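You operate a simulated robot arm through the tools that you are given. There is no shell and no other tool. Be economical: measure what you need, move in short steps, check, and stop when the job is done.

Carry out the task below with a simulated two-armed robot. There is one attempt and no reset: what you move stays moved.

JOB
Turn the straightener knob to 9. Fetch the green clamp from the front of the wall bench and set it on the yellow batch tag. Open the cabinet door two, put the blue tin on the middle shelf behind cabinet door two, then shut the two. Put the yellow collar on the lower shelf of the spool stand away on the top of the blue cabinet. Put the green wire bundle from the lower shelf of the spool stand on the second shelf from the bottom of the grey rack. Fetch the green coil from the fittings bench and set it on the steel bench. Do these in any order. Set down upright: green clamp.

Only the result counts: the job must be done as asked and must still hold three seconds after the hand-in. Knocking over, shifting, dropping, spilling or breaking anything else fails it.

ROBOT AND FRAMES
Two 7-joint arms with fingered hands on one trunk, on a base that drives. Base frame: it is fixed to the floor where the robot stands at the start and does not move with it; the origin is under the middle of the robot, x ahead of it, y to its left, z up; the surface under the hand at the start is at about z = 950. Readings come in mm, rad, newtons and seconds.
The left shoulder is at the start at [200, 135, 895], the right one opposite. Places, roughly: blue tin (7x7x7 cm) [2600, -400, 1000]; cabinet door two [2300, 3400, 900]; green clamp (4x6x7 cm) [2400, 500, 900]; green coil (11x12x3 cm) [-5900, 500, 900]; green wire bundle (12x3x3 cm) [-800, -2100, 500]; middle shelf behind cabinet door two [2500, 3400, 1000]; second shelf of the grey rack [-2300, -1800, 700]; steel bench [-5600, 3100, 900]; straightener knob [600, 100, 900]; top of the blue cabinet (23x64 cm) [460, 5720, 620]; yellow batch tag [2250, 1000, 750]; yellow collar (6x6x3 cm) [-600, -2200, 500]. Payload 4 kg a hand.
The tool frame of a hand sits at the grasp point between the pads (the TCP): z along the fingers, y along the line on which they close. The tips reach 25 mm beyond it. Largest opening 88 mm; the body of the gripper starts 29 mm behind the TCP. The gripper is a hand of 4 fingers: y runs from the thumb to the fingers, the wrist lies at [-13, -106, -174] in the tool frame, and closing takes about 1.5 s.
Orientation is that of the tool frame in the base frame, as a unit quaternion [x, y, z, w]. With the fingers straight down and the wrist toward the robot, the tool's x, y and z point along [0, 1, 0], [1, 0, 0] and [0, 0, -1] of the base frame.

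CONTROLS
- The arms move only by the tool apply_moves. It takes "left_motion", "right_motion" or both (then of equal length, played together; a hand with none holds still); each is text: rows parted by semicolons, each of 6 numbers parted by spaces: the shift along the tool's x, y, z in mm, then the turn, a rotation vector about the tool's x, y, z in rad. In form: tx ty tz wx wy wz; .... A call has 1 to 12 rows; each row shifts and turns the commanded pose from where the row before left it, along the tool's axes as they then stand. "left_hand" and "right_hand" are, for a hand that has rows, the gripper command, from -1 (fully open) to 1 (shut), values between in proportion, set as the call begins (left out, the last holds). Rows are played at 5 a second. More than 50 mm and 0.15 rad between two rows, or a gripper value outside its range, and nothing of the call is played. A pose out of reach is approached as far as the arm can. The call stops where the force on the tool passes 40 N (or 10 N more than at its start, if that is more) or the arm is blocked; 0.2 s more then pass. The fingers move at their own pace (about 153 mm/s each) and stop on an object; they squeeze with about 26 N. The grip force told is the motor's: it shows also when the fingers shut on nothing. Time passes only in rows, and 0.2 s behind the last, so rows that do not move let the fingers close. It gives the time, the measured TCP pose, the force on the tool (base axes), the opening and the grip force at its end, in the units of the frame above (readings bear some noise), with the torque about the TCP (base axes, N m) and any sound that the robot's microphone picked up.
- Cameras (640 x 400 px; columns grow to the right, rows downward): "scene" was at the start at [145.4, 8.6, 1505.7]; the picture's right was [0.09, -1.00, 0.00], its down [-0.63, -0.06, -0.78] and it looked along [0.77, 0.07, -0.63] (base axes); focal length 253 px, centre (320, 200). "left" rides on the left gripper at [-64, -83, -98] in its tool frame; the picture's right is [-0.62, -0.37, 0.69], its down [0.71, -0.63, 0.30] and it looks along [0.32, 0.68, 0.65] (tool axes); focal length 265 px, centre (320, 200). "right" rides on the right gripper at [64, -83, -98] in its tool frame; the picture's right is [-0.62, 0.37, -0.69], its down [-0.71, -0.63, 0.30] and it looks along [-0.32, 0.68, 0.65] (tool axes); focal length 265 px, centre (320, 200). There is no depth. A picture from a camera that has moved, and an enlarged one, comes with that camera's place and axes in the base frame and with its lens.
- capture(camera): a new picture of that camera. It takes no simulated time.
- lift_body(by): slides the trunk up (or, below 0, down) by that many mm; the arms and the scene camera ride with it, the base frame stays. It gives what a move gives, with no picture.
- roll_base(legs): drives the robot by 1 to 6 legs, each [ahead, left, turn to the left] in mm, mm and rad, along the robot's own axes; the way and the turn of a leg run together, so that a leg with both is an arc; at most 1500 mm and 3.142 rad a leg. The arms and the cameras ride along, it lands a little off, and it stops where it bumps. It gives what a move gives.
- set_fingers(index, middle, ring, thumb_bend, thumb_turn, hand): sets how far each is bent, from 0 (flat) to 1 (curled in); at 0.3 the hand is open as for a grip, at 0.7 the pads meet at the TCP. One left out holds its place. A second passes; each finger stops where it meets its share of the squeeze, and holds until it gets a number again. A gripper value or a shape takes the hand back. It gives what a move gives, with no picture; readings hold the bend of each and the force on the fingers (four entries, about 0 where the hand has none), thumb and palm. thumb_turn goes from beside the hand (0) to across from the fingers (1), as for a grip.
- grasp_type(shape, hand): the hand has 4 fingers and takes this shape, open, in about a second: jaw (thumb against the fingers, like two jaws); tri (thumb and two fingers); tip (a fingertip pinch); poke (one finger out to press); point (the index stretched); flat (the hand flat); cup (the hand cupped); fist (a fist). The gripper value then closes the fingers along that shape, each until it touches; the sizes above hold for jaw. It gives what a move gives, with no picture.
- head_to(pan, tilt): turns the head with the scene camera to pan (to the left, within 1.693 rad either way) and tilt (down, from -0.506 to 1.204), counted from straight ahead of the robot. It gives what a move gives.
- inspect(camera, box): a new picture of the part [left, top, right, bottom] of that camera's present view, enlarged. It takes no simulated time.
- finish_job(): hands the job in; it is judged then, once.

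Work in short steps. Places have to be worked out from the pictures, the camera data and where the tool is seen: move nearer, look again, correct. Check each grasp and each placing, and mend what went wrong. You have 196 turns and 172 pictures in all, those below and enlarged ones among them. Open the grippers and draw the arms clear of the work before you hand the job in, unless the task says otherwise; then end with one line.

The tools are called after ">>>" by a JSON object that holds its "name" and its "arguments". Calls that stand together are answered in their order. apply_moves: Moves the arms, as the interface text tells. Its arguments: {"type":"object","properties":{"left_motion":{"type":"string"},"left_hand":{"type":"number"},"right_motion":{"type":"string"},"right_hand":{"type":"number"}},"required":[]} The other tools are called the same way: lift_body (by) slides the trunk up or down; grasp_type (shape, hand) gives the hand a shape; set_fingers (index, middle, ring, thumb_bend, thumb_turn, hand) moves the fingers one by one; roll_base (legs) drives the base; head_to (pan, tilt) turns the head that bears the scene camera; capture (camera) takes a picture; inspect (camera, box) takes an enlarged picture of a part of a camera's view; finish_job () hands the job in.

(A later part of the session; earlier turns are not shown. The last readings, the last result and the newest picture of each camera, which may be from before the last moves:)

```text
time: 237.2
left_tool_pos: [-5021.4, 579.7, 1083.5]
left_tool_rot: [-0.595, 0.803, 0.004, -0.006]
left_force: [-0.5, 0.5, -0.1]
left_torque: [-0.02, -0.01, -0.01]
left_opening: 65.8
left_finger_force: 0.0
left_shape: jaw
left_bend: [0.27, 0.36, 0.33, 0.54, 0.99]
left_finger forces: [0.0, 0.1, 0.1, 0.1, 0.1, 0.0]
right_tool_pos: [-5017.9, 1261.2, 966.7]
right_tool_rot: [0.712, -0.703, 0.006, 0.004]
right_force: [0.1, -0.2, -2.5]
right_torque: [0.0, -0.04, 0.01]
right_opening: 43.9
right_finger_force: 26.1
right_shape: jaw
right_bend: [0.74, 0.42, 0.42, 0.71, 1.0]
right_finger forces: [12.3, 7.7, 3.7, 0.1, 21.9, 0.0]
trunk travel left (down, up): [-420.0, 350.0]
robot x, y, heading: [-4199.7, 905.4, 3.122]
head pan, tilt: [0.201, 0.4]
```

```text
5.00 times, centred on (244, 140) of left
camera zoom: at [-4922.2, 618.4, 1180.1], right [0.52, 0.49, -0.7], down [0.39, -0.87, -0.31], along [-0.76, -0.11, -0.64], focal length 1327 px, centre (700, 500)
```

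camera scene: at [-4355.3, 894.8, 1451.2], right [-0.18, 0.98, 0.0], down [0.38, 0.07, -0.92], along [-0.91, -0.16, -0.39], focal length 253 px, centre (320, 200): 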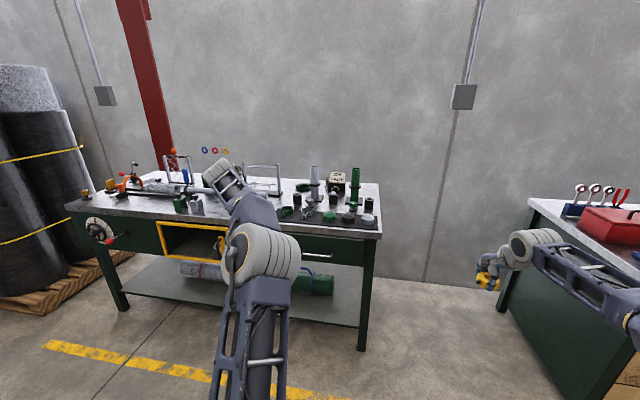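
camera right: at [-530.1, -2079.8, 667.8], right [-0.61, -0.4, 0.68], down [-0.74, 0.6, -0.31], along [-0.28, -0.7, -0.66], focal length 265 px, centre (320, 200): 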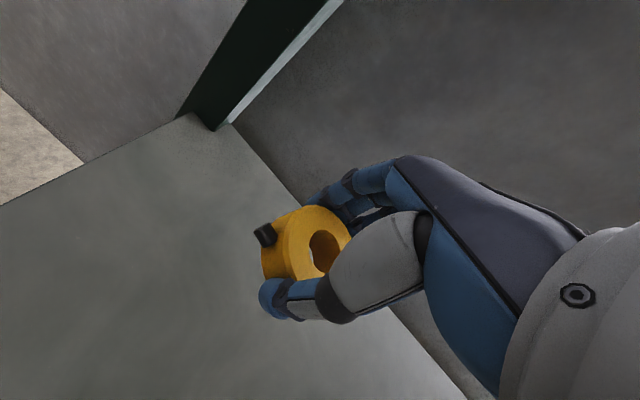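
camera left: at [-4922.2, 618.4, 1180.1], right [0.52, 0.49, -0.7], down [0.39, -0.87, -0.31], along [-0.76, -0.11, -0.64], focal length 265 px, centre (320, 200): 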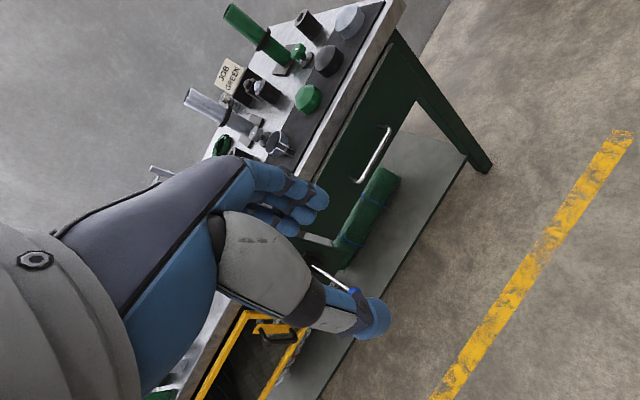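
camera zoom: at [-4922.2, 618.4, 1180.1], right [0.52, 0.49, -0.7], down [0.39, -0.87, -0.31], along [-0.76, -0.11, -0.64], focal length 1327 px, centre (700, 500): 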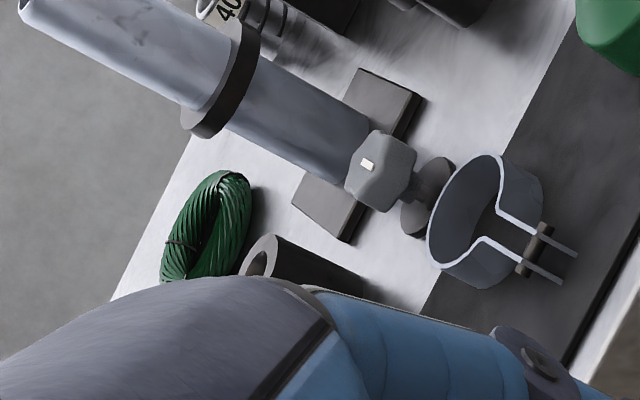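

The coil is flat at about (−5855, 520), with a tall tube stand at (−5723, 620) on its right. I'll bring the left hand in line with its shoulder so the forearm passes clear, square its yaw, and retract the right hand.

>>> {"name": "apply_moves", "arguments": {"left_motion": "0 0 0 0 0 -0.148;0 0 0 0 0 -0.148;-39 0 0 0 0 0;-39 0 0 0 0 0;-39 0 0 0 0 0;-39 0 0 0 0 0;-39 0 0 0 0 0", "right_motion": "0 -35 0 0 0 0;0 -35 0 0 0 0;0 -35 0 0 0 0;0 -35 0 0 0 0;0 -35 0 0 0 0;0 -35 0 0 0 0;0 -35 0 0 0 0"}}

>>> {"name": "roll_base", "arguments": {"legs": [[450, 250, 0.017]]}}

>>> {"name": "capture", "arguments": {"camera": "left"}}

>>> {"name": "capture", "arguments": {"camera": "scene"}}

```text
time: 238.8
left_tool_pos: [-5020.7, 775.1, 1083.9]
left_tool_rot: [0.708, -0.706, -0.005, 0.005]
left_force: [-0.4, -0.2, -0.7]
left_torque: [-0.01, 0.03, 0.0]
left_opening: 65.6
left_finger_force: 0.1
left_shape: jaw
left_bend: [0.27, 0.36, 0.33, 0.54, 0.99]
left_finger forces: [0.0, 0.0, 0.0, 0.1, 0.0, 0.0]
right_tool_pos: [-4772.6, 1265.3, 969.5]
right_tool_rot: [0.712, -0.702, 0.005, 0.004]
right_force: [-0.3, -0.1, -1.4]
right_torque: [0.0, -0.01, -0.02]
right_opening: 43.6
right_finger_force: 25.9
right_shape: jaw
right_bend: [0.74, 0.42, 0.42, 0.71, 1.0]
right_finger forces: [12.4, 7.7, 3.6, 0.0, 22.0, 0.0]
trunk travel left (down, up): [-420.0, 350.0]
robot x, y, heading: [-4199.6, 908.1, 3.122]
head pan, tilt: [0.201, 0.4]
```

```text
time: 241.8
left_tool_pos: [-5467.6, 509.6, 1082.4]
left_tool_rot: [0.717, -0.697, -0.004, 0.006]
left_force: [-0.4, -0.2, -0.1]
left_torque: [-0.02, 0.0, 0.02]
left_opening: 65.6
left_finger_force: 0.0
left_shape: jaw
left_bend: [0.27, 0.36, 0.33, 0.54, 0.99]
left_finger forces: [0.0, 0.0, 0.0, 0.0, 0.1, 0.1]
right_tool_pos: [-5231.6, 1004.5, 968.8]
right_tool_rot: [0.72, -0.693, 0.006, 0.004]
right_force: [0.0, 0.3, -2.7]
right_torque: [-0.03, 0.0, -0.02]
right_opening: 43.7
right_finger_force: 26.0
right_shape: jaw
right_bend: [0.74, 0.42, 0.42, 0.71, 1.0]
right_finger forces: [12.2, 7.9, 3.6, 0.1, 22.1, 0.0]
trunk travel left (down, up): [-420.0, 350.0]
robot x, y, heading: [-4650.8, 663.4, -3.133]
head pan, tilt: [0.201, 0.4]
```

```text
77 pictures are left
camera left: at [-5385.5, 577.2, 1179.4], right [0.34, 0.63, -0.7], down [0.64, -0.7, -0.31], along [-0.68, -0.34, -0.64], focal length 265 px, centre (320, 200)
```

left: 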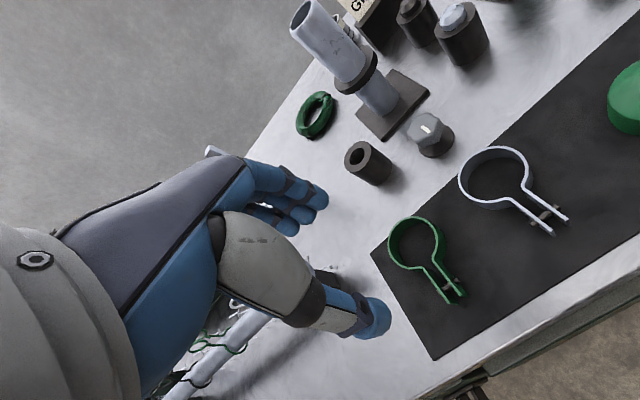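

```text
76 pictures are left
camera scene: at [-4804.7, 645.4, 1451.2], right [-0.2, 0.98, 0.0], down [0.38, 0.08, -0.92], along [-0.9, -0.19, -0.39], focal length 253 px, centre (320, 200)
```

scene: 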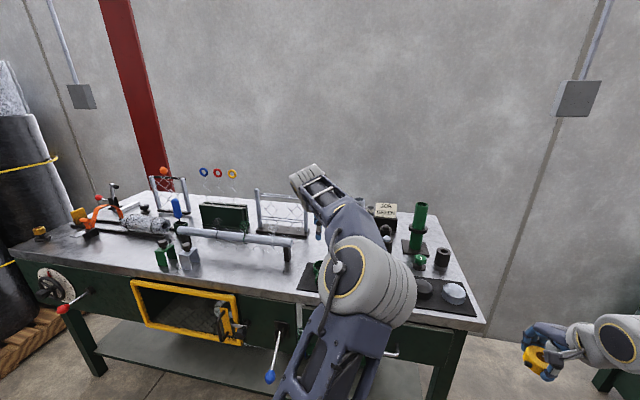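

The elbow lies inward, so I'll yaw the hand +0.5 rad, which puts the wrist further left and keeps the forearm off the tube. Then I'll advance and re-measure.

>>> {"name": "apply_moves", "arguments": {"left_motion": "0 0 0 0 0 0.13;0 0 0 0 0 0.13;0 0 0 0 0 0.13;0 0 0 0 0 0.13"}}

>>> {"name": "roll_base", "arguments": {"legs": [[260, 0, -0.01]]}}

>>> {"name": "capture", "arguments": {"camera": "left"}}

>>> {"name": "capture", "arguments": {"camera": "scene"}}

```text
time: 242.8
left_tool_pos: [-5467.5, 510.9, 1081.9]
left_tool_rot: [-0.512, 0.859, 0.002, -0.007]
left_force: [-0.2, 0.5, 0.2]
left_torque: [0.02, -0.01, 0.01]
left_opening: 65.9
left_finger_force: 0.1
left_shape: jaw
left_bend: [0.27, 0.36, 0.33, 0.54, 0.99]
left_finger forces: [0.1, 0.0, 0.1, 0.0, 0.0, 0.0]
right_tool_pos: [-5231.5, 1004.9, 969.6]
right_tool_rot: [0.72, -0.694, 0.006, 0.003]
right_force: [0.9, -0.5, -3.4]
right_torque: [-0.03, 0.01, 0.0]
right_opening: 43.7
right_finger_force: 26.3
right_shape: jaw
right_bend: [0.74, 0.42, 0.42, 0.71, 1.0]
right_finger forces: [12.3, 7.8, 3.6, 0.0, 22.0, 0.0]
trunk travel left (down, up): [-420.0, 350.0]
robot x, y, heading: [-4657.4, 668.3, -3.141]
head pan, tilt: [0.201, 0.4]
```

```text
time: 244.7
left_tool_pos: [-5730.6, 520.3, 1084.2]
left_tool_rot: [-0.508, 0.861, 0.003, -0.006]
left_force: [0.3, -0.5, -0.3]
left_torque: [-0.01, 0.01, 0.04]
left_opening: 65.6
left_finger_force: 0.1
left_shape: jaw
left_bend: [0.27, 0.36, 0.33, 0.54, 0.99]
left_finger forces: [0.1, 0.0, 0.0, 0.0, 0.0, 0.0]
right_tool_pos: [-5488.2, 1013.2, 968.6]
right_tool_rot: [0.716, -0.698, 0.007, 0.004]
right_force: [-0.1, 1.9, -2.8]
right_torque: [-0.01, -0.01, 0.03]
right_opening: 43.7
right_finger_force: 26.1
right_shape: jaw
right_bend: [0.74, 0.42, 0.42, 0.71, 1.0]
right_finger forces: [12.3, 7.8, 3.5, 0.0, 22.0, 0.0]
trunk travel left (down, up): [-420.0, 350.0]
robot x, y, heading: [-4916.0, 668.8, 3.135]
head pan, tilt: [0.201, 0.4]
```

```text
75 pictures are left
camera left: at [-5627.0, 538.4, 1178.7], right [0.61, 0.36, -0.7], down [0.2, -0.93, -0.31], along [-0.76, 0.05, -0.64], focal length 265 px, centre (320, 200)
```

left: 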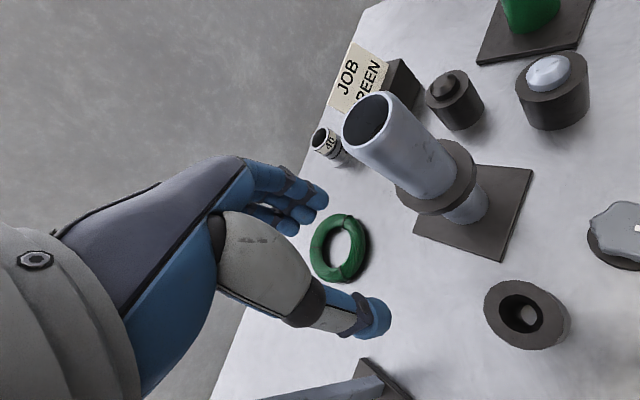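

```text
74 pictures are left
camera scene: at [-5066.7, 648.2, 1451.2], right [-0.19, 0.98, 0.0], down [0.38, 0.07, -0.92], along [-0.9, -0.18, -0.39], focal length 253 px, centre (320, 200)
```

scene: 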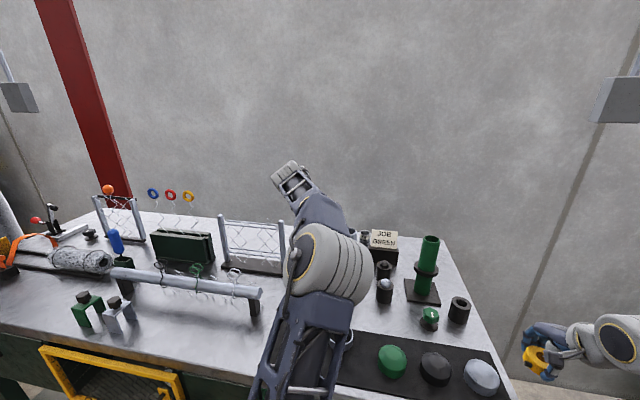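

The coil is at about (−5895, 503, 873). I'll go 105 mm closer, then extend the arm over its far band.

>>> {"name": "roll_base", "arguments": {"legs": [[105, 0, 0]]}}

>>> {"name": "apply_moves", "arguments": {"left_motion": "20 38 20 0 0 0;20 38 20 0 0 0;0 0 40 0 0 0"}}

>>> {"name": "capture", "arguments": {"camera": "left"}}

```text
time: 245.8
left_tool_pos: [-5837.7, 521.4, 1082.9]
left_tool_rot: [-0.507, 0.862, 0.003, -0.007]
left_force: [-0.1, 0.0, -0.3]
left_torque: [-0.01, -0.01, -0.03]
left_opening: 65.5
left_finger_force: 0.2
left_shape: jaw
left_bend: [0.27, 0.36, 0.33, 0.54, 0.99]
left_finger forces: [0.0, 0.1, 0.0, 0.0, 0.0, 0.0]
right_tool_pos: [-5593.4, 1014.5, 969.6]
right_tool_rot: [0.716, -0.698, 0.007, 0.004]
right_force: [0.3, 0.5, -2.1]
right_torque: [0.0, -0.04, -0.01]
right_opening: 44.1
right_finger_force: 26.1
right_shape: jaw
right_bend: [0.74, 0.42, 0.42, 0.71, 1.0]
right_finger forces: [12.3, 7.8, 3.7, 0.0, 22.0, 0.0]
trunk travel left (down, up): [-420.0, 350.0]
robot x, y, heading: [-5023.6, 665.8, 3.135]
head pan, tilt: [0.201, 0.4]
```

```text
time: 246.6
left_tool_pos: [-5922.5, 522.0, 1004.6]
left_tool_rot: [-0.508, 0.861, 0.003, -0.007]
left_force: [0.3, 0.5, 0.9]
left_torque: [-0.01, 0.01, -0.01]
left_opening: 65.8
left_finger_force: 0.0
left_shape: jaw
left_bend: [0.27, 0.36, 0.33, 0.54, 0.99]
left_finger forces: [0.0, 0.0, 0.1, 0.1, 0.0, 0.1]
right_tool_pos: [-5594.6, 1014.6, 969.9]
right_tool_rot: [0.716, -0.698, 0.006, 0.003]
right_force: [0.1, -0.6, -2.2]
right_torque: [-0.01, 0.02, -0.02]
right_opening: 43.7
right_finger_force: 25.6
right_shape: jaw
right_bend: [0.74, 0.42, 0.42, 0.71, 1.0]
right_finger forces: [12.2, 7.8, 3.7, 0.0, 22.1, 0.0]
trunk travel left (down, up): [-420.0, 350.0]
robot x, y, heading: [-5025.1, 662.9, 3.131]
head pan, tilt: [0.201, 0.4]
```

```text
73 pictures are left
camera left: at [-5817.9, 539.9, 1100.9], right [0.61, 0.36, -0.7], down [0.2, -0.93, -0.31], along [-0.76, 0.05, -0.64], focal length 265 px, centre (320, 200)
```

left: 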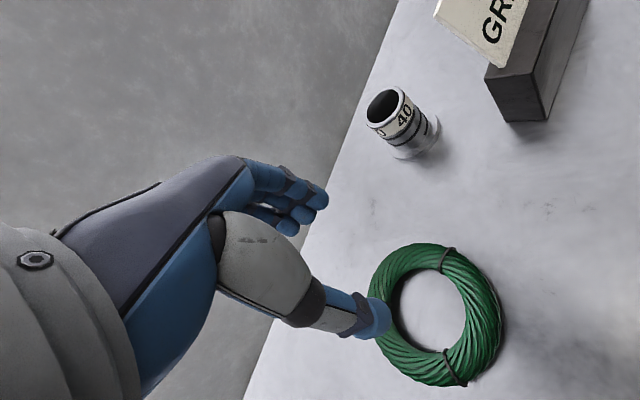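

The ring is seen well: centre at (−5908, 499), bench top at about 850. I'll align the thumb over the hole and descend.

>>> {"name": "apply_moves", "arguments": {"left_motion": "13 18 0 0 0 0;0 0 40 0 0 0;0 0 40 0 0 0"}}

>>> {"name": "capture", "arguments": {"camera": "left"}}

```text
time: 247.4
left_tool_pos: [-5946.5, 522.6, 924.9]
left_tool_rot: [-0.508, 0.861, 0.003, -0.007]
left_force: [0.1, 0.2, 0.4]
left_torque: [-0.03, -0.04, 0.03]
left_opening: 65.9
left_finger_force: 0.0
left_shape: jaw
left_bend: [0.27, 0.36, 0.33, 0.54, 0.99]
left_finger forces: [0.0, 0.1, 0.0, 0.0, 0.0, 0.1]
right_tool_pos: [-5594.6, 1013.4, 968.8]
right_tool_rot: [0.716, -0.698, 0.007, 0.003]
right_force: [0.3, -0.7, -2.8]
right_torque: [-0.02, -0.01, 0.01]
right_opening: 43.9
right_finger_force: 26.2
right_shape: jaw
right_bend: [0.74, 0.42, 0.42, 0.71, 1.0]
right_finger forces: [12.3, 7.9, 3.7, 0.0, 22.1, 0.0]
trunk travel left (down, up): [-420.0, 350.0]
robot x, y, heading: [-5020.8, 664.4, 3.131]
head pan, tilt: [0.201, 0.4]
```

```text
72 pictures are left
camera left: at [-5841.4, 538.7, 1020.9], right [0.61, 0.36, -0.7], down [0.2, -0.93, -0.31], along [-0.77, 0.05, -0.64], focal length 265 px, centre (320, 200)
```

left: 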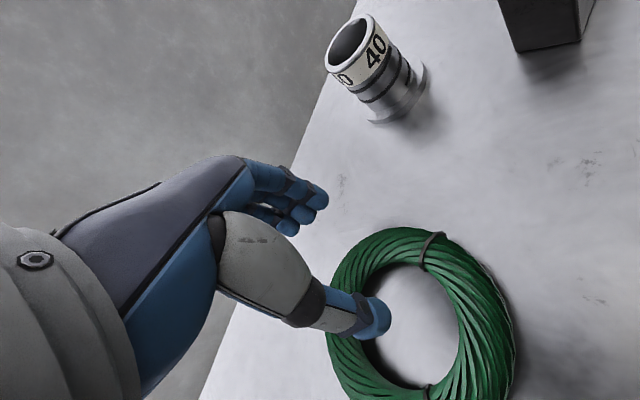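

The thumb projects into the hole. I'll descend to just above the bench.

>>> {"name": "apply_moves", "arguments": {"left_motion": "0 0 30 0 0 0;0 0 10 0 0 0;0 0 5 0 0 0"}}

>>> {"name": "capture", "arguments": {"camera": "left"}}

```text
time: 248.2
left_tool_pos: [-5948.5, 522.9, 885.5]
left_tool_rot: [-0.508, 0.862, 0.006, -0.01]
left_force: [-2.9, 2.5, 26.3]
left_torque: [-0.49, -0.95, 0.03]
left_opening: 65.2
left_finger_force: 0.1
left_shape: jaw
left_bend: [0.27, 0.36, 0.33, 0.54, 0.99]
left_finger forces: [0.0, 1.2, 0.1, 0.0, 25.8, 0.0]
right_tool_pos: [-5593.5, 1014.9, 969.1]
right_tool_rot: [0.716, -0.698, 0.006, 0.004]
right_force: [-0.7, -0.1, -3.2]
right_torque: [-0.03, 0.01, 0.03]
right_opening: 43.5
right_finger_force: 25.9
right_shape: jaw
right_bend: [0.74, 0.42, 0.42, 0.71, 1.0]
right_finger forces: [12.3, 7.9, 3.7, 0.1, 21.9, 0.0]
trunk travel left (down, up): [-420.0, 350.0]
robot x, y, heading: [-5024.2, 664.5, 3.134]
head pan, tilt: [0.201, 0.4]
```

```text
71 pictures are left
camera left: at [-5842.5, 539.0, 980.3], right [0.61, 0.36, -0.71], down [0.2, -0.93, -0.31], along [-0.77, 0.05, -0.64], focal length 265 px, centre (320, 200)
```

left: 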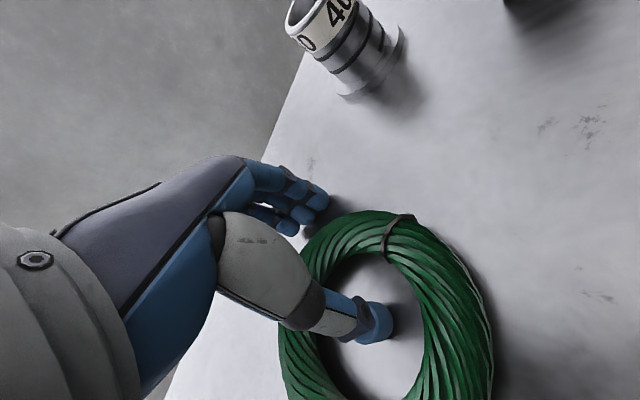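

The thumb touches the bench inside the hole. I'll raise 4 mm, close on the band and lift.

>>> {"name": "apply_moves", "arguments": {"left_motion": "0 0 -5 0 0 0;0 0 0 0 0 0;0 0 0 0 0 0;0 0 0 0 0 0;0 0 0 0 0 0;0 0 0 0 0 0;0 0 0 0 0 0;0 0 0 0 0 0;0 0 -15 0 0 0;0 0 -30 0 0 0", "left_hand": 1}}

>>> {"name": "capture", "arguments": {"camera": "left"}}

```text
time: 250.4
left_tool_pos: [-5946.9, 519.9, 929.0]
left_tool_rot: [-0.508, 0.862, 0.002, -0.005]
left_force: [0.4, 0.4, -3.7]
left_torque: [0.08, 0.12, -0.01]
left_opening: 22.8
left_finger_force: 26.6
left_shape: jaw
left_bend: [0.74, 0.56, 0.63, 0.78, 1.0]
left_finger forces: [14.0, 4.3, 0.9, 0.1, 19.5, 0.0]
right_tool_pos: [-5593.6, 1014.6, 968.8]
right_tool_rot: [0.715, -0.699, 0.006, 0.004]
right_force: [0.4, -0.5, -2.8]
right_torque: [0.0, -0.02, 0.01]
right_opening: 43.7
right_finger_force: 25.9
right_shape: jaw
right_bend: [0.74, 0.42, 0.42, 0.71, 1.0]
right_finger forces: [12.1, 7.9, 3.8, 0.1, 21.9, 0.1]
trunk travel left (down, up): [-420.0, 350.0]
robot x, y, heading: [-5021.5, 664.9, 3.132]
head pan, tilt: [0.201, 0.4]
```

```text
70 pictures are left
camera left: at [-5842.5, 536.6, 1025.9], right [0.61, 0.36, -0.7], down [0.2, -0.93, -0.31], along [-0.76, 0.05, -0.64], focal length 265 px, centre (320, 200)
```

left: 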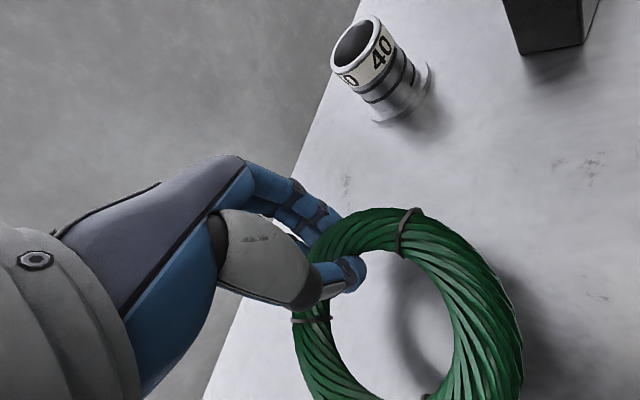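

The coil is gripped securely. I'll raise the trunk so it clears the tubes, then back straight out.

>>> {"name": "lift_body", "arguments": {"by": 180}}

>>> {"name": "roll_base", "arguments": {"legs": [[-700, 0, 0]]}}

>>> {"name": "head_to", "arguments": {"pan": -0.9, "tilt": 0.3}}

>>> {"name": "capture", "arguments": {"camera": "scene"}}

```text
time: 252.4
left_tool_pos: [-5947.3, 519.5, 1110.3]
left_tool_rot: [-0.508, 0.861, 0.004, -0.006]
left_force: [-0.2, 0.1, -3.8]
left_torque: [0.09, 0.13, 0.0]
left_opening: 22.9
left_finger_force: 26.3
left_shape: jaw
left_bend: [0.74, 0.56, 0.63, 0.78, 1.0]
left_finger forces: [14.0, 4.5, 0.9, 0.0, 19.4, 0.1]
right_tool_pos: [-5595.1, 1013.8, 1148.4]
right_tool_rot: [0.715, -0.699, 0.007, 0.005]
right_force: [-0.3, 0.4, -2.9]
right_torque: [-0.01, -0.02, 0.02]
right_opening: 43.9
right_finger_force: 26.1
right_shape: jaw
right_bend: [0.74, 0.42, 0.42, 0.71, 1.0]
right_finger forces: [12.2, 8.0, 3.7, 0.0, 21.9, 0.0]
trunk travel left (down, up): [-600.0, 170.0]
robot x, y, heading: [-5019.0, 663.5, 3.131]
head pan, tilt: [0.201, 0.4]
```

```text
time: 256.3
left_tool_pos: [-5243.7, 518.1, 1109.4]
left_tool_rot: [-0.503, 0.864, 0.003, -0.007]
left_force: [1.0, -0.9, -4.1]
left_torque: [0.05, 0.15, -0.02]
left_opening: 23.1
left_finger_force: 25.8
left_shape: jaw
left_bend: [0.74, 0.56, 0.63, 0.78, 1.0]
left_finger forces: [14.1, 4.3, 0.9, 0.1, 19.5, 0.0]
right_tool_pos: [-4886.3, 1009.7, 1148.7]
right_tool_rot: [0.713, -0.701, 0.006, 0.003]
right_force: [-0.2, -0.3, -2.7]
right_torque: [-0.02, -0.04, -0.03]
right_opening: 43.9
right_finger_force: 25.7
right_shape: jaw
right_bend: [0.74, 0.42, 0.42, 0.71, 1.0]
right_finger forces: [12.2, 7.9, 3.7, 0.0, 21.9, 0.1]
trunk travel left (down, up): [-600.0, 170.0]
robot x, y, heading: [-4317.5, 656.4, 3.131]
head pan, tilt: [0.201, 0.4]
```

```text
time: 257.6
left_tool_pos: [-5242.7, 517.8, 1109.9]
left_tool_rot: [-0.504, 0.863, 0.004, -0.006]
left_force: [1.1, 0.3, -3.2]
left_torque: [0.09, 0.11, -0.01]
left_opening: 22.8
left_finger_force: 25.9
left_shape: jaw
left_bend: [0.74, 0.56, 0.63, 0.78, 1.0]
left_finger forces: [14.1, 4.4, 0.9, 0.1, 19.4, 0.0]
right_tool_pos: [-4887.1, 1010.3, 1148.0]
right_tool_rot: [0.713, -0.701, 0.006, 0.004]
right_force: [-0.1, -0.1, -2.3]
right_torque: [-0.02, 0.0, -0.02]
right_opening: 43.8
right_finger_force: 25.5
right_shape: jaw
right_bend: [0.74, 0.42, 0.42, 0.71, 1.0]
right_finger forces: [12.3, 7.9, 3.7, 0.0, 21.9, 0.0]
trunk travel left (down, up): [-600.0, 170.0]
robot x, y, heading: [-4317.7, 656.7, 3.125]
head pan, tilt: [-0.901, 0.3]
```

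```text
69 pictures are left
camera scene: at [-4433.3, 732.5, 1640.5], right [0.79, 0.61, 0.0], down [0.18, -0.23, -0.96], along [-0.58, 0.76, -0.3], focal length 253 px, centre (320, 200)
```

scene: 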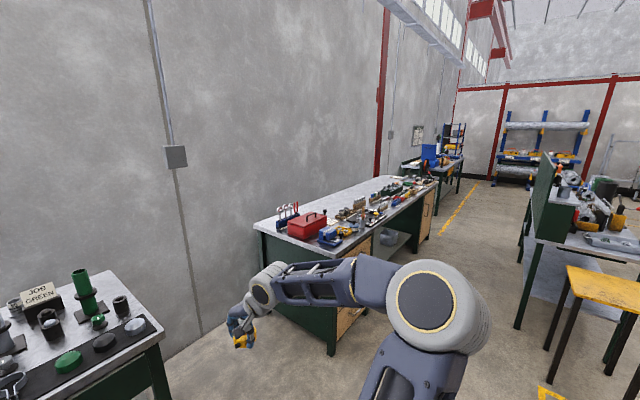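

The steel bench with wooden drawers spans y ≈ 1770 to 4030. I'll zoom for a free spot.

>>> {"name": "inspect", "arguments": {"camera": "scene", "box": [250, 160, 450, 270]}}

```text
3.20 times, centred on (350, 215) of scene
camera zoom: at [-4433.3, 732.5, 1640.5], right [0.79, 0.61, 0.0], down [0.18, -0.23, -0.96], along [-0.58, 0.76, -0.3], focal length 811 px, centre (224, 152)
```

zoom: 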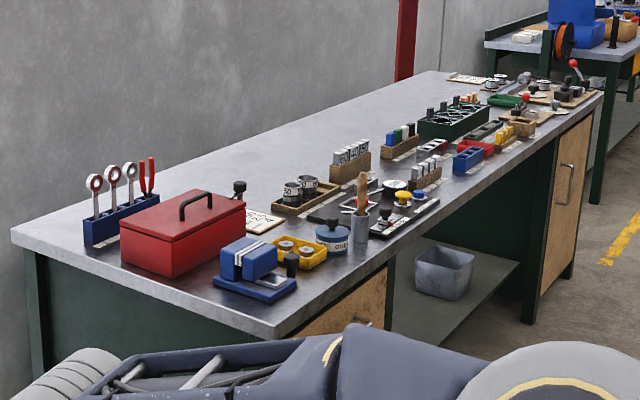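

There's free space behind the trays around (−5660, 2560). I'll strafe along the bench to it, keeping the hands high.

>>> {"name": "roll_base", "arguments": {"legs": [[0, -750, 0.016], [250, -750, 0], [0, -550, 0]]}}

>>> {"name": "head_to", "arguments": {"pan": 0.0, "tilt": 0.5}}

>>> {"name": "capture", "arguments": {"camera": "scene"}}

>>> {"name": "capture", "arguments": {"camera": "left"}}

```text
time: 268.2
left_tool_pos: [-5478.4, 2551.4, 1110.1]
left_tool_rot: [-0.503, 0.864, 0.004, -0.008]
left_force: [0.2, -0.2, -3.4]
left_torque: [0.07, 0.12, 0.02]
left_opening: 22.8
left_finger_force: 26.1
left_shape: jaw
left_bend: [0.74, 0.56, 0.63, 0.78, 1.0]
left_finger forces: [14.2, 4.2, 0.8, 0.1, 19.5, 0.0]
right_tool_pos: [-5120.5, 3042.6, 1148.9]
right_tool_rot: [0.713, -0.702, 0.006, 0.004]
right_force: [0.6, -0.7, -2.6]
right_torque: [-0.03, 0.0, -0.01]
right_opening: 44.0
right_finger_force: 26.1
right_shape: jaw
right_bend: [0.74, 0.42, 0.42, 0.71, 1.0]
right_finger forces: [12.2, 7.9, 3.6, 0.0, 21.7, 0.1]
trunk travel left (down, up): [-600.0, 170.0]
robot x, y, heading: [-4555.9, 2690.7, 3.122]
head pan, tilt: [-0.901, 0.3]
```

```text
time: 269.4
left_tool_pos: [-5478.8, 2549.8, 1110.2]
left_tool_rot: [-0.504, 0.864, 0.003, -0.007]
left_force: [0.1, -0.2, -4.4]
left_torque: [0.08, 0.16, -0.01]
left_opening: 22.9
left_finger_force: 26.0
left_shape: jaw
left_bend: [0.74, 0.56, 0.63, 0.78, 1.0]
left_finger forces: [14.2, 4.1, 1.0, 0.0, 19.5, 0.1]
right_tool_pos: [-5120.2, 3042.7, 1148.7]
right_tool_rot: [0.713, -0.702, 0.006, 0.003]
right_force: [0.5, 0.6, -2.0]
right_torque: [-0.06, -0.02, 0.01]
right_opening: 43.7
right_finger_force: 26.3
right_shape: jaw
right_bend: [0.74, 0.42, 0.42, 0.71, 1.0]
right_finger forces: [12.2, 7.9, 3.7, 0.1, 21.9, 0.1]
trunk travel left (down, up): [-600.0, 170.0]
robot x, y, heading: [-4551.8, 2686.9, 3.123]
head pan, tilt: [0.0, 0.499]
```

```text
67 pictures are left
camera scene: at [-4702.3, 2691.6, 1622.1], right [0.02, 1.0, 0.0], down [0.48, -0.01, -0.88], along [-0.88, 0.02, -0.48], focal length 253 px, centre (320, 200)
```

scene: 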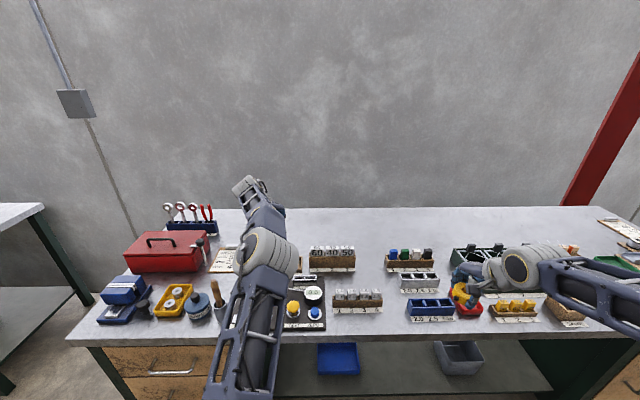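

```text
66 pictures are left
camera left: at [-5373.6, 2566.8, 1206.7], right [0.62, 0.36, -0.7], down [0.19, -0.93, -0.31], along [-0.76, 0.05, -0.64], focal length 265 px, centre (320, 200)
```

left: 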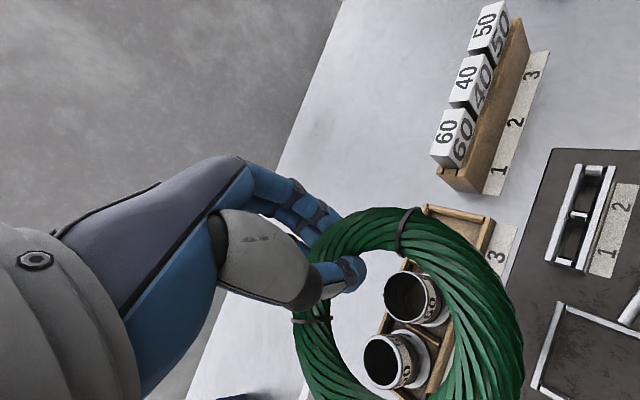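

The space behind the trays is empty. I'll drive in 235 mm at this height, then look before lowering.

>>> {"name": "roll_base", "arguments": {"legs": [[235, 0, 0.015]]}}

>>> {"name": "apply_moves", "arguments": {"left_motion": "0 0 40 0 0 0;0 0 40 0 0 0;0 0 20 0 0 0"}}

>>> {"name": "capture", "arguments": {"camera": "left"}}

>>> {"name": "capture", "arguments": {"camera": "scene"}}

```text
time: 271.2
left_tool_pos: [-5712.0, 2538.1, 1111.3]
left_tool_rot: [-0.511, 0.86, 0.004, -0.006]
left_force: [0.2, -0.1, -3.8]
left_torque: [0.07, 0.15, -0.03]
left_opening: 22.8
left_finger_force: 25.8
left_shape: jaw
left_bend: [0.74, 0.56, 0.63, 0.78, 1.0]
left_finger forces: [14.1, 4.3, 0.9, 0.0, 19.6, 0.1]
right_tool_pos: [-5360.4, 3034.2, 1147.6]
right_tool_rot: [0.718, -0.696, 0.006, 0.004]
right_force: [-0.3, 1.5, -2.9]
right_torque: [-0.03, -0.04, 0.0]
right_opening: 44.0
right_finger_force: 25.9
right_shape: jaw
right_bend: [0.74, 0.42, 0.42, 0.71, 1.0]
right_finger forces: [12.4, 7.9, 3.6, 0.0, 22.0, 0.1]
trunk travel left (down, up): [-600.0, 170.0]
robot x, y, heading: [-4784.3, 2689.9, 3.141]
head pan, tilt: [0.0, 0.499]
```

```text
time: 272.0
left_tool_pos: [-5711.5, 2536.9, 1008.2]
left_tool_rot: [-0.511, 0.86, 0.004, -0.007]
left_force: [0.1, -0.1, -4.0]
left_torque: [0.1, 0.17, 0.01]
left_opening: 23.1
left_finger_force: 25.7
left_shape: jaw
left_bend: [0.74, 0.56, 0.63, 0.78, 1.0]
left_finger forces: [14.2, 4.3, 0.8, 0.1, 19.5, 0.1]
right_tool_pos: [-5360.9, 3035.0, 1150.3]
right_tool_rot: [0.719, -0.695, 0.006, 0.004]
right_force: [0.1, 0.2, -2.7]
right_torque: [-0.06, 0.06, 0.0]
right_opening: 43.9
right_finger_force: 26.1
right_shape: jaw
right_bend: [0.74, 0.42, 0.42, 0.71, 1.0]
right_finger forces: [12.2, 7.8, 3.7, 0.1, 21.9, 0.0]
trunk travel left (down, up): [-600.0, 170.0]
robot x, y, heading: [-4783.9, 2691.7, 3.139]
head pan, tilt: [0.0, 0.499]
```

```text
65 pictures are left
camera left: at [-5606.8, 2555.5, 1104.9], right [0.61, 0.37, -0.7], down [0.21, -0.93, -0.31], along [-0.76, 0.04, -0.64], focal length 265 px, centre (320, 200)
```

left: 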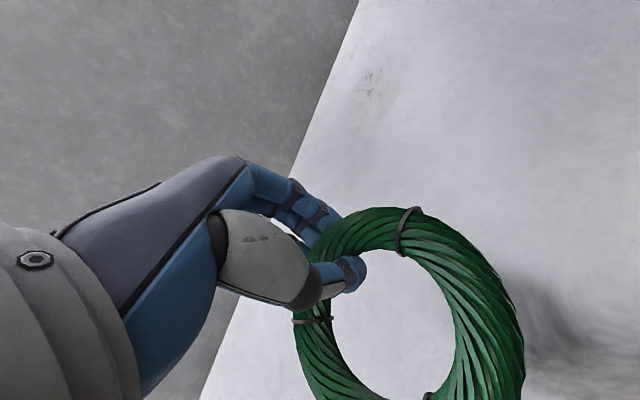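

```text
64 pictures are left
camera scene: at [-4937.1, 2691.4, 1622.1], right [0.0, 1.0, 0.0], down [0.48, 0.0, -0.88], along [-0.88, 0.0, -0.48], focal length 253 px, centre (320, 200)
```

scene: 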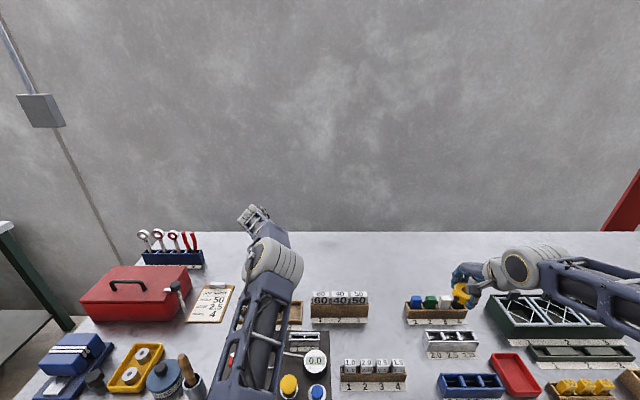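

The area is clear all around, so I'll lower until contact.

>>> {"name": "apply_moves", "arguments": {"left_motion": "0 0 35 0 0 0;0 0 30 0 0 0;0 0 10 0 0 0;0 0 8 0 0 0;0 0 6 0 0 0;0 0 6 0 0 0;0 0 6 0 0 0;0 0 6 0 0 0;0 0 6 0 0 0;0 0 6 0 0 0"}}

>>> {"name": "capture", "arguments": {"camera": "left"}}

```text
time: 274.2
left_tool_pos: [-5714.6, 2539.2, 891.6]
left_tool_rot: [-0.511, 0.86, 0.002, -0.006]
left_force: [-0.3, 0.5, -2.5]
left_torque: [-0.01, -0.03, -0.01]
left_opening: 22.8
left_finger_force: 26.8
left_shape: jaw
left_bend: [0.74, 0.56, 0.63, 0.78, 1.0]
left_finger forces: [13.3, 4.3, 1.4, 0.0, 19.1, 0.0]
right_tool_pos: [-5361.4, 3035.6, 1148.5]
right_tool_rot: [0.718, -0.696, 0.006, 0.004]
right_force: [0.1, 0.5, -3.6]
right_torque: [-0.03, -0.02, 0.03]
right_opening: 43.6
right_finger_force: 25.9
right_shape: jaw
right_bend: [0.74, 0.42, 0.42, 0.71, 1.0]
right_finger forces: [12.1, 8.0, 3.6, 0.0, 21.9, 0.1]
trunk travel left (down, up): [-600.0, 170.0]
robot x, y, heading: [-4788.1, 2688.5, 3.144]
head pan, tilt: [0.0, 0.499]
```

```text
63 pictures are left
camera left: at [-5609.4, 2556.2, 987.5], right [0.61, 0.37, -0.7], down [0.21, -0.93, -0.31], along [-0.76, 0.04, -0.64], focal length 265 px, centre (320, 200)
```

left: 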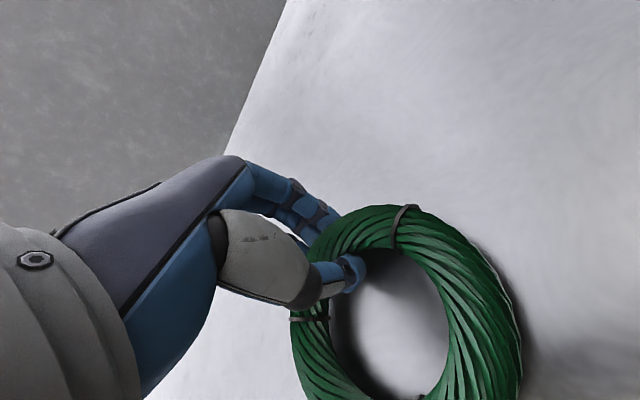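

The torque dropped, so the ring's far side is touching. I'll lower a few mm more, then release.

>>> {"name": "apply_moves", "arguments": {"left_motion": "0 0 4 0 0 0;0 0 4 0 0 0;0 0 3 0 0 0"}}

>>> {"name": "apply_moves", "arguments": {"left_motion": "0 0 0 0 0 0;0 0 0 0 0 0;0 0 0 0 0 0;0 0 0 0 0 0;0 0 -10 0 0 0;0 0 -35 0 0 0;0 0 -40 0 0 0;0 0 -45 0 0 0;0 0 -45 0 0 0;0 0 -45 0 0 0", "left_hand": -0.5}}

>>> {"name": "capture", "arguments": {"camera": "left"}}

```text
time: 275.0
left_tool_pos: [-5715.7, 2538.7, 885.2]
left_tool_rot: [-0.51, 0.86, 0.004, -0.009]
left_force: [4.6, -1.0, 19.8]
left_torque: [0.08, -0.09, -0.03]
left_opening: 23.2
left_finger_force: 26.4
left_shape: jaw
left_bend: [0.74, 0.56, 0.63, 0.78, 1.0]
left_finger forces: [26.2, 3.9, 1.1, 0.1, 26.0, 0.0]
right_tool_pos: [-5359.6, 3034.7, 1150.6]
right_tool_rot: [0.718, -0.696, 0.006, 0.004]
right_force: [-0.6, -0.7, -2.8]
right_torque: [-0.01, 0.01, -0.01]
right_opening: 43.7
right_finger_force: 25.3
right_shape: jaw
right_bend: [0.74, 0.42, 0.42, 0.71, 1.0]
right_finger forces: [12.2, 8.0, 3.8, 0.0, 21.9, 0.1]
trunk travel left (down, up): [-600.0, 170.0]
robot x, y, heading: [-4784.7, 2690.5, 3.139]
head pan, tilt: [0.0, 0.499]
```

```text
time: 277.2
left_tool_pos: [-5712.7, 2536.1, 1100.1]
left_tool_rot: [-0.51, 0.86, 0.002, -0.006]
left_force: [-0.3, -0.6, -0.4]
left_torque: [-0.01, -0.04, -0.02]
left_opening: 65.8
left_finger_force: 0.1
left_shape: jaw
left_bend: [0.27, 0.35, 0.33, 0.54, 0.99]
left_finger forces: [0.0, 0.1, 0.0, 0.0, 0.0, 0.0]
right_tool_pos: [-5362.2, 3034.2, 1148.6]
right_tool_rot: [0.718, -0.696, 0.006, 0.004]
right_force: [-0.5, 0.1, -2.8]
right_torque: [-0.06, -0.03, 0.02]
right_opening: 44.0
right_finger_force: 26.0
right_shape: jaw
right_bend: [0.74, 0.42, 0.42, 0.71, 1.0]
right_finger forces: [12.2, 7.9, 3.7, 0.1, 21.9, 0.0]
trunk travel left (down, up): [-600.0, 170.0]
robot x, y, heading: [-4787.8, 2690.6, 3.136]
head pan, tilt: [0.0, 0.499]
```

```text
62 pictures are left
camera left: at [-5607.3, 2554.3, 1195.3], right [0.61, 0.37, -0.7], down [0.21, -0.93, -0.31], along [-0.76, 0.04, -0.64], focal length 265 px, centre (320, 200)
```

left: 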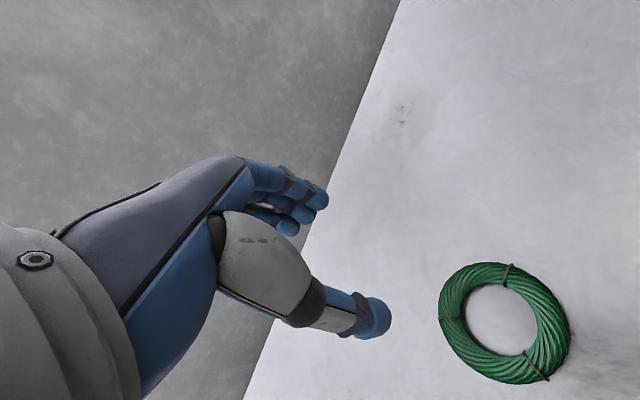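

The coil is placed flat on the steel bench. Now the collar: I'll back off, go to the corridor, face east and then north toward the blue cabinet.

>>> {"name": "roll_base", "arguments": {"legs": [[-380, 0, 0], [0, 1300, 0], [0, 0, -3.141], [1450, 0, 0], [1250, 0, 0], [0, 0, 1.571]]}}

>>> {"name": "head_to", "arguments": {"pan": -0.2, "tilt": 0.25}}

>>> {"name": "capture", "arguments": {"camera": "scene"}}

```text
time: 309.7
left_tool_pos: [-1922.0, 2472.9, 1098.7]
left_tool_rot: [0.196, 0.981, 0.007, -0.003]
left_force: [-0.2, 0.2, -0.5]
left_torque: [0.02, 0.02, -0.04]
left_opening: 66.0
left_finger_force: 0.0
left_shape: jaw
left_bend: [0.27, 0.35, 0.33, 0.54, 0.99]
left_finger forces: [0.0, 0.1, 0.0, 0.1, 0.0, 0.1]
right_tool_pos: [-1390.0, 2175.0, 1149.2]
right_tool_rot: [-0.067, 0.998, -0.002, -0.007]
right_force: [0.2, -0.5, -3.0]
right_torque: [-0.01, 0.0, 0.03]
right_opening: 42.5
right_finger_force: 25.9
right_shape: jaw
right_bend: [0.74, 0.42, 0.43, 0.72, 1.0]
right_finger forces: [12.1, 7.9, 3.7, 0.0, 21.0, 0.1]
trunk travel left (down, up): [-600.0, 170.0]
robot x, y, heading: [-1672.5, 1569.1, 1.673]
head pan, tilt: [0.0, 0.499]
```

```text
time: 310.5
left_tool_pos: [-1921.6, 2472.3, 1099.0]
left_tool_rot: [0.196, 0.981, 0.007, -0.003]
left_force: [-0.5, 0.4, 0.4]
left_torque: [0.02, -0.04, -0.02]
left_opening: 65.8
left_finger_force: 0.1
left_shape: jaw
left_bend: [0.27, 0.35, 0.33, 0.54, 0.99]
left_finger forces: [0.0, 0.1, 0.0, 0.0, 0.0, 0.0]
right_tool_pos: [-1390.2, 2174.7, 1149.4]
right_tool_rot: [-0.067, 0.998, -0.002, -0.007]
right_force: [0.2, -0.3, -3.3]
right_torque: [0.0, 0.02, 0.0]
right_opening: 42.7
right_finger_force: 26.0
right_shape: jaw
right_bend: [0.74, 0.42, 0.43, 0.72, 1.0]
right_finger forces: [12.1, 7.9, 3.7, 0.0, 21.0, 0.1]
trunk travel left (down, up): [-600.0, 170.0]
robot x, y, heading: [-1673.8, 1570.4, 1.673]
head pan, tilt: [-0.201, 0.25]
```

```text
61 pictures are left
camera scene: at [-1670.6, 1721.1, 1645.1], right [1.0, -0.1, 0.0], down [-0.02, -0.25, -0.97], along [0.09, 0.96, -0.25], focal length 253 px, centre (320, 200)
```

scene: 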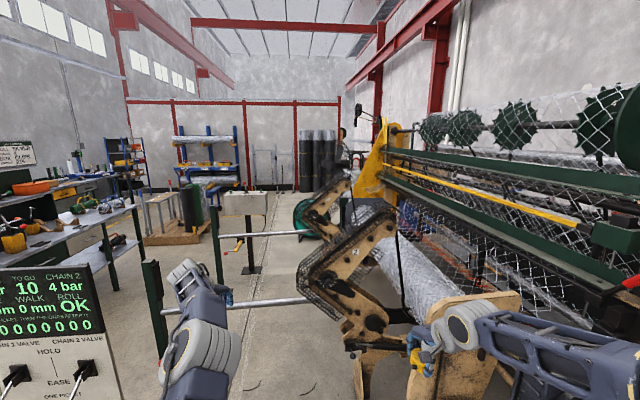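

The roll-up bars of the fence machine block the direct way north. I'll raise the trunk and look east over the machines to find where the blue cabinet and its access are.

>>> {"name": "lift_body", "arguments": {"by": 165}}

>>> {"name": "head_to", "arguments": {"pan": -0.95, "tilt": 0.2}}

>>> {"name": "capture", "arguments": {"camera": "scene"}}

>>> {"name": "head_to", "arguments": {"pan": 0.35, "tilt": 0.3}}

>>> {"name": "capture", "arguments": {"camera": "scene"}}

```text
time: 312.4
left_tool_pos: [-1923.0, 2472.0, 1264.2]
left_tool_rot: [0.196, 0.981, 0.006, -0.003]
left_force: [0.4, 0.5, -0.7]
left_torque: [0.01, -0.01, 0.01]
left_opening: 65.9
left_finger_force: 0.0
left_shape: jaw
left_bend: [0.27, 0.35, 0.33, 0.54, 0.99]
left_finger forces: [0.1, 0.1, 0.1, 0.1, 0.0, 0.0]
right_tool_pos: [-1390.6, 2176.0, 1314.9]
right_tool_rot: [-0.067, 0.998, -0.002, -0.007]
right_force: [1.0, 0.3, -3.0]
right_torque: [0.02, -0.01, -0.04]
right_opening: 42.6
right_finger_force: 25.5
right_shape: jaw
right_bend: [0.74, 0.42, 0.43, 0.72, 1.0]
right_finger forces: [12.0, 7.9, 3.7, 0.0, 21.0, 0.0]
trunk travel left (down, up): [-765.0, 5.0]
robot x, y, heading: [-1671.3, 1567.8, 1.675]
head pan, tilt: [-0.201, 0.25]
```

```text
time: 313.4
left_tool_pos: [-1922.7, 2472.8, 1263.6]
left_tool_rot: [0.196, 0.981, 0.007, -0.002]
left_force: [0.3, 0.0, 0.2]
left_torque: [-0.03, 0.03, -0.02]
left_opening: 65.9
left_finger_force: 0.0
left_shape: jaw
left_bend: [0.27, 0.35, 0.33, 0.54, 0.99]
left_finger forces: [0.0, 0.1, 0.0, 0.0, 0.0, 0.0]
right_tool_pos: [-1389.9, 2175.4, 1314.1]
right_tool_rot: [-0.067, 0.998, -0.002, -0.008]
right_force: [-0.5, 0.6, -3.6]
right_torque: [-0.02, 0.02, -0.01]
right_opening: 42.8
right_finger_force: 26.3
right_shape: jaw
right_bend: [0.74, 0.42, 0.43, 0.72, 1.0]
right_finger forces: [12.0, 8.0, 3.7, 0.0, 21.1, 0.1]
trunk travel left (down, up): [-765.0, 5.0]
robot x, y, heading: [-1673.0, 1567.4, 1.67]
head pan, tilt: [-0.949, 0.201]
```

```text
60 pictures are left
camera scene: at [-1609.9, 1689.9, 1814.8], right [0.66, -0.75, 0.0], down [-0.15, -0.13, -0.98], along [0.73, 0.65, -0.2], focal length 253 px, centre (320, 200)
```

scene: 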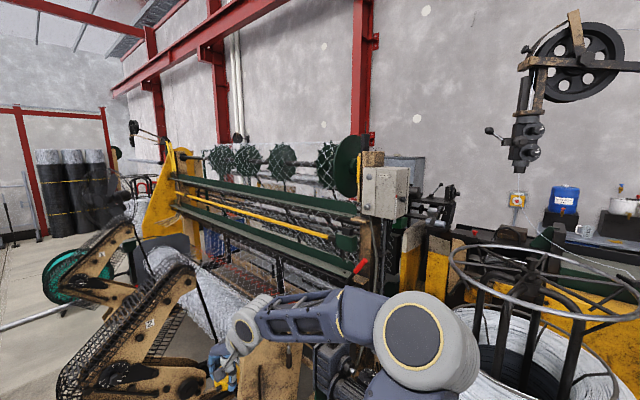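

```text
time: 314.9
left_tool_pos: [-1923.3, 2472.3, 1263.3]
left_tool_rot: [0.196, 0.981, 0.006, -0.003]
left_force: [-0.8, -0.1, -0.5]
left_torque: [-0.02, 0.01, 0.0]
left_opening: 65.9
left_finger_force: 0.0
left_shape: jaw
left_bend: [0.27, 0.35, 0.33, 0.54, 0.99]
left_finger forces: [0.0, 0.1, 0.1, 0.0, 0.0, 0.1]
right_tool_pos: [-1389.7, 2175.9, 1313.5]
right_tool_rot: [-0.068, 0.998, -0.002, -0.006]
right_force: [-0.9, 0.5, -2.3]
right_torque: [-0.01, 0.05, 0.04]
right_opening: 42.8
right_finger_force: 26.3
right_shape: jaw
right_bend: [0.74, 0.42, 0.43, 0.72, 1.0]
right_finger forces: [12.1, 7.9, 3.8, 0.0, 21.1, 0.1]
trunk travel left (down, up): [-765.0, 5.0]
robot x, y, heading: [-1672.5, 1566.8, 1.671]
head pan, tilt: [0.351, 0.3]
```

```text
59 pictures are left
camera scene: at [-1720.5, 1712.2, 1805.5], right [0.9, 0.44, 0.0], down [0.13, -0.27, -0.96], along [-0.42, 0.86, -0.3], focal length 253 px, centre (320, 200)
```

scene: 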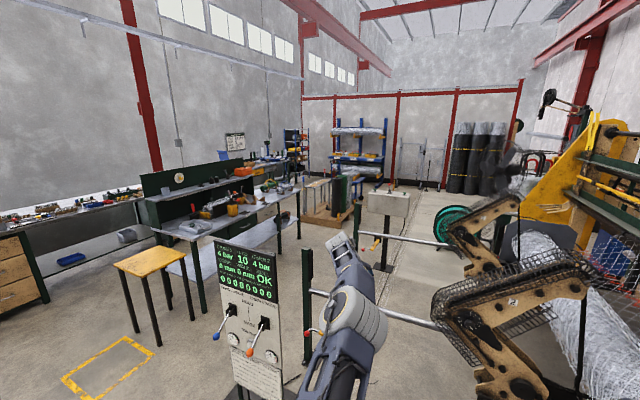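

The blue cabinet lies behind the machine line, so it should be reached from the east aisle, where the other tasks are. I'll take the south passage facing west and reversing east, with the hands high and trailing.

>>> {"name": "roll_base", "arguments": {"legs": [[0, 0, 1.47], [-400, 0, 0], [0, 1450, 0], [0, 1000, 0], [-350, 0, 0], [0, 450, 0]]}}

>>> {"name": "head_to", "arguments": {"pan": 1.69, "tilt": 0.5}}

>>> {"name": "capture", "arguments": {"camera": "scene"}}

```text
time: 336.9
left_tool_pos: [-1850.4, -1487.1, 1264.8]
left_tool_rot: [-0.51, 0.86, 0.003, -0.007]
left_force: [-0.5, -0.4, 0.3]
left_torque: [-0.02, 0.02, 0.01]
left_opening: 65.8
left_finger_force: 0.1
left_shape: jaw
left_bend: [0.27, 0.35, 0.33, 0.54, 0.99]
left_finger forces: [0.0, 0.0, 0.1, 0.0, 0.1, 0.0]
right_tool_pos: [-1498.6, -989.3, 1314.9]
right_tool_rot: [0.718, -0.696, 0.007, 0.003]
right_force: [0.4, 0.3, -2.3]
right_torque: [-0.03, 0.02, 0.03]
right_opening: 42.3
right_finger_force: 26.0
right_shape: jaw
right_bend: [0.74, 0.42, 0.43, 0.72, 1.0]
right_finger forces: [12.0, 8.2, 3.9, 0.0, 21.2, 0.0]
trunk travel left (down, up): [-765.0, 5.0]
robot x, y, heading: [-914.6, -1335.0, 3.138]
head pan, tilt: [0.351, 0.3]
```

```text
time: 338.4
left_tool_pos: [-1848.5, -1487.9, 1262.9]
left_tool_rot: [-0.511, 0.859, 0.004, -0.007]
left_force: [-0.5, 0.3, -0.4]
left_torque: [0.04, -0.01, 0.01]
left_opening: 65.6
left_finger_force: 0.1
left_shape: jaw
left_bend: [0.27, 0.35, 0.33, 0.54, 0.99]
left_finger forces: [0.0, 0.0, 0.0, 0.0, 0.0, 0.0]
right_tool_pos: [-1498.2, -989.6, 1314.2]
right_tool_rot: [0.719, -0.695, 0.007, 0.004]
right_force: [0.0, -0.3, -2.7]
right_torque: [0.0, -0.01, 0.02]
right_opening: 42.3
right_finger_force: 25.6
right_shape: jaw
right_bend: [0.74, 0.42, 0.43, 0.72, 1.0]
right_finger forces: [11.9, 8.1, 3.9, 0.1, 21.1, 0.0]
trunk travel left (down, up): [-765.0, 5.0]
robot x, y, heading: [-926.4, -1334.6, 3.141]
head pan, tilt: [1.689, 0.499]
```

```text
58 pictures are left
camera scene: at [-973.1, -1423.5, 1787.1], right [-0.99, -0.12, 0.0], down [-0.06, 0.48, -0.88], along [0.1, -0.87, -0.48], focal length 253 px, centre (320, 200)
```

scene: 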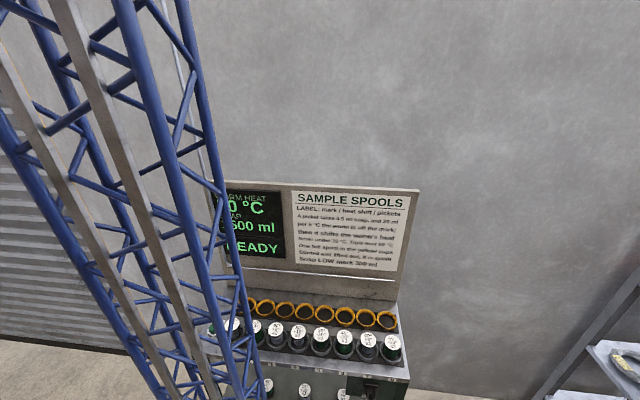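

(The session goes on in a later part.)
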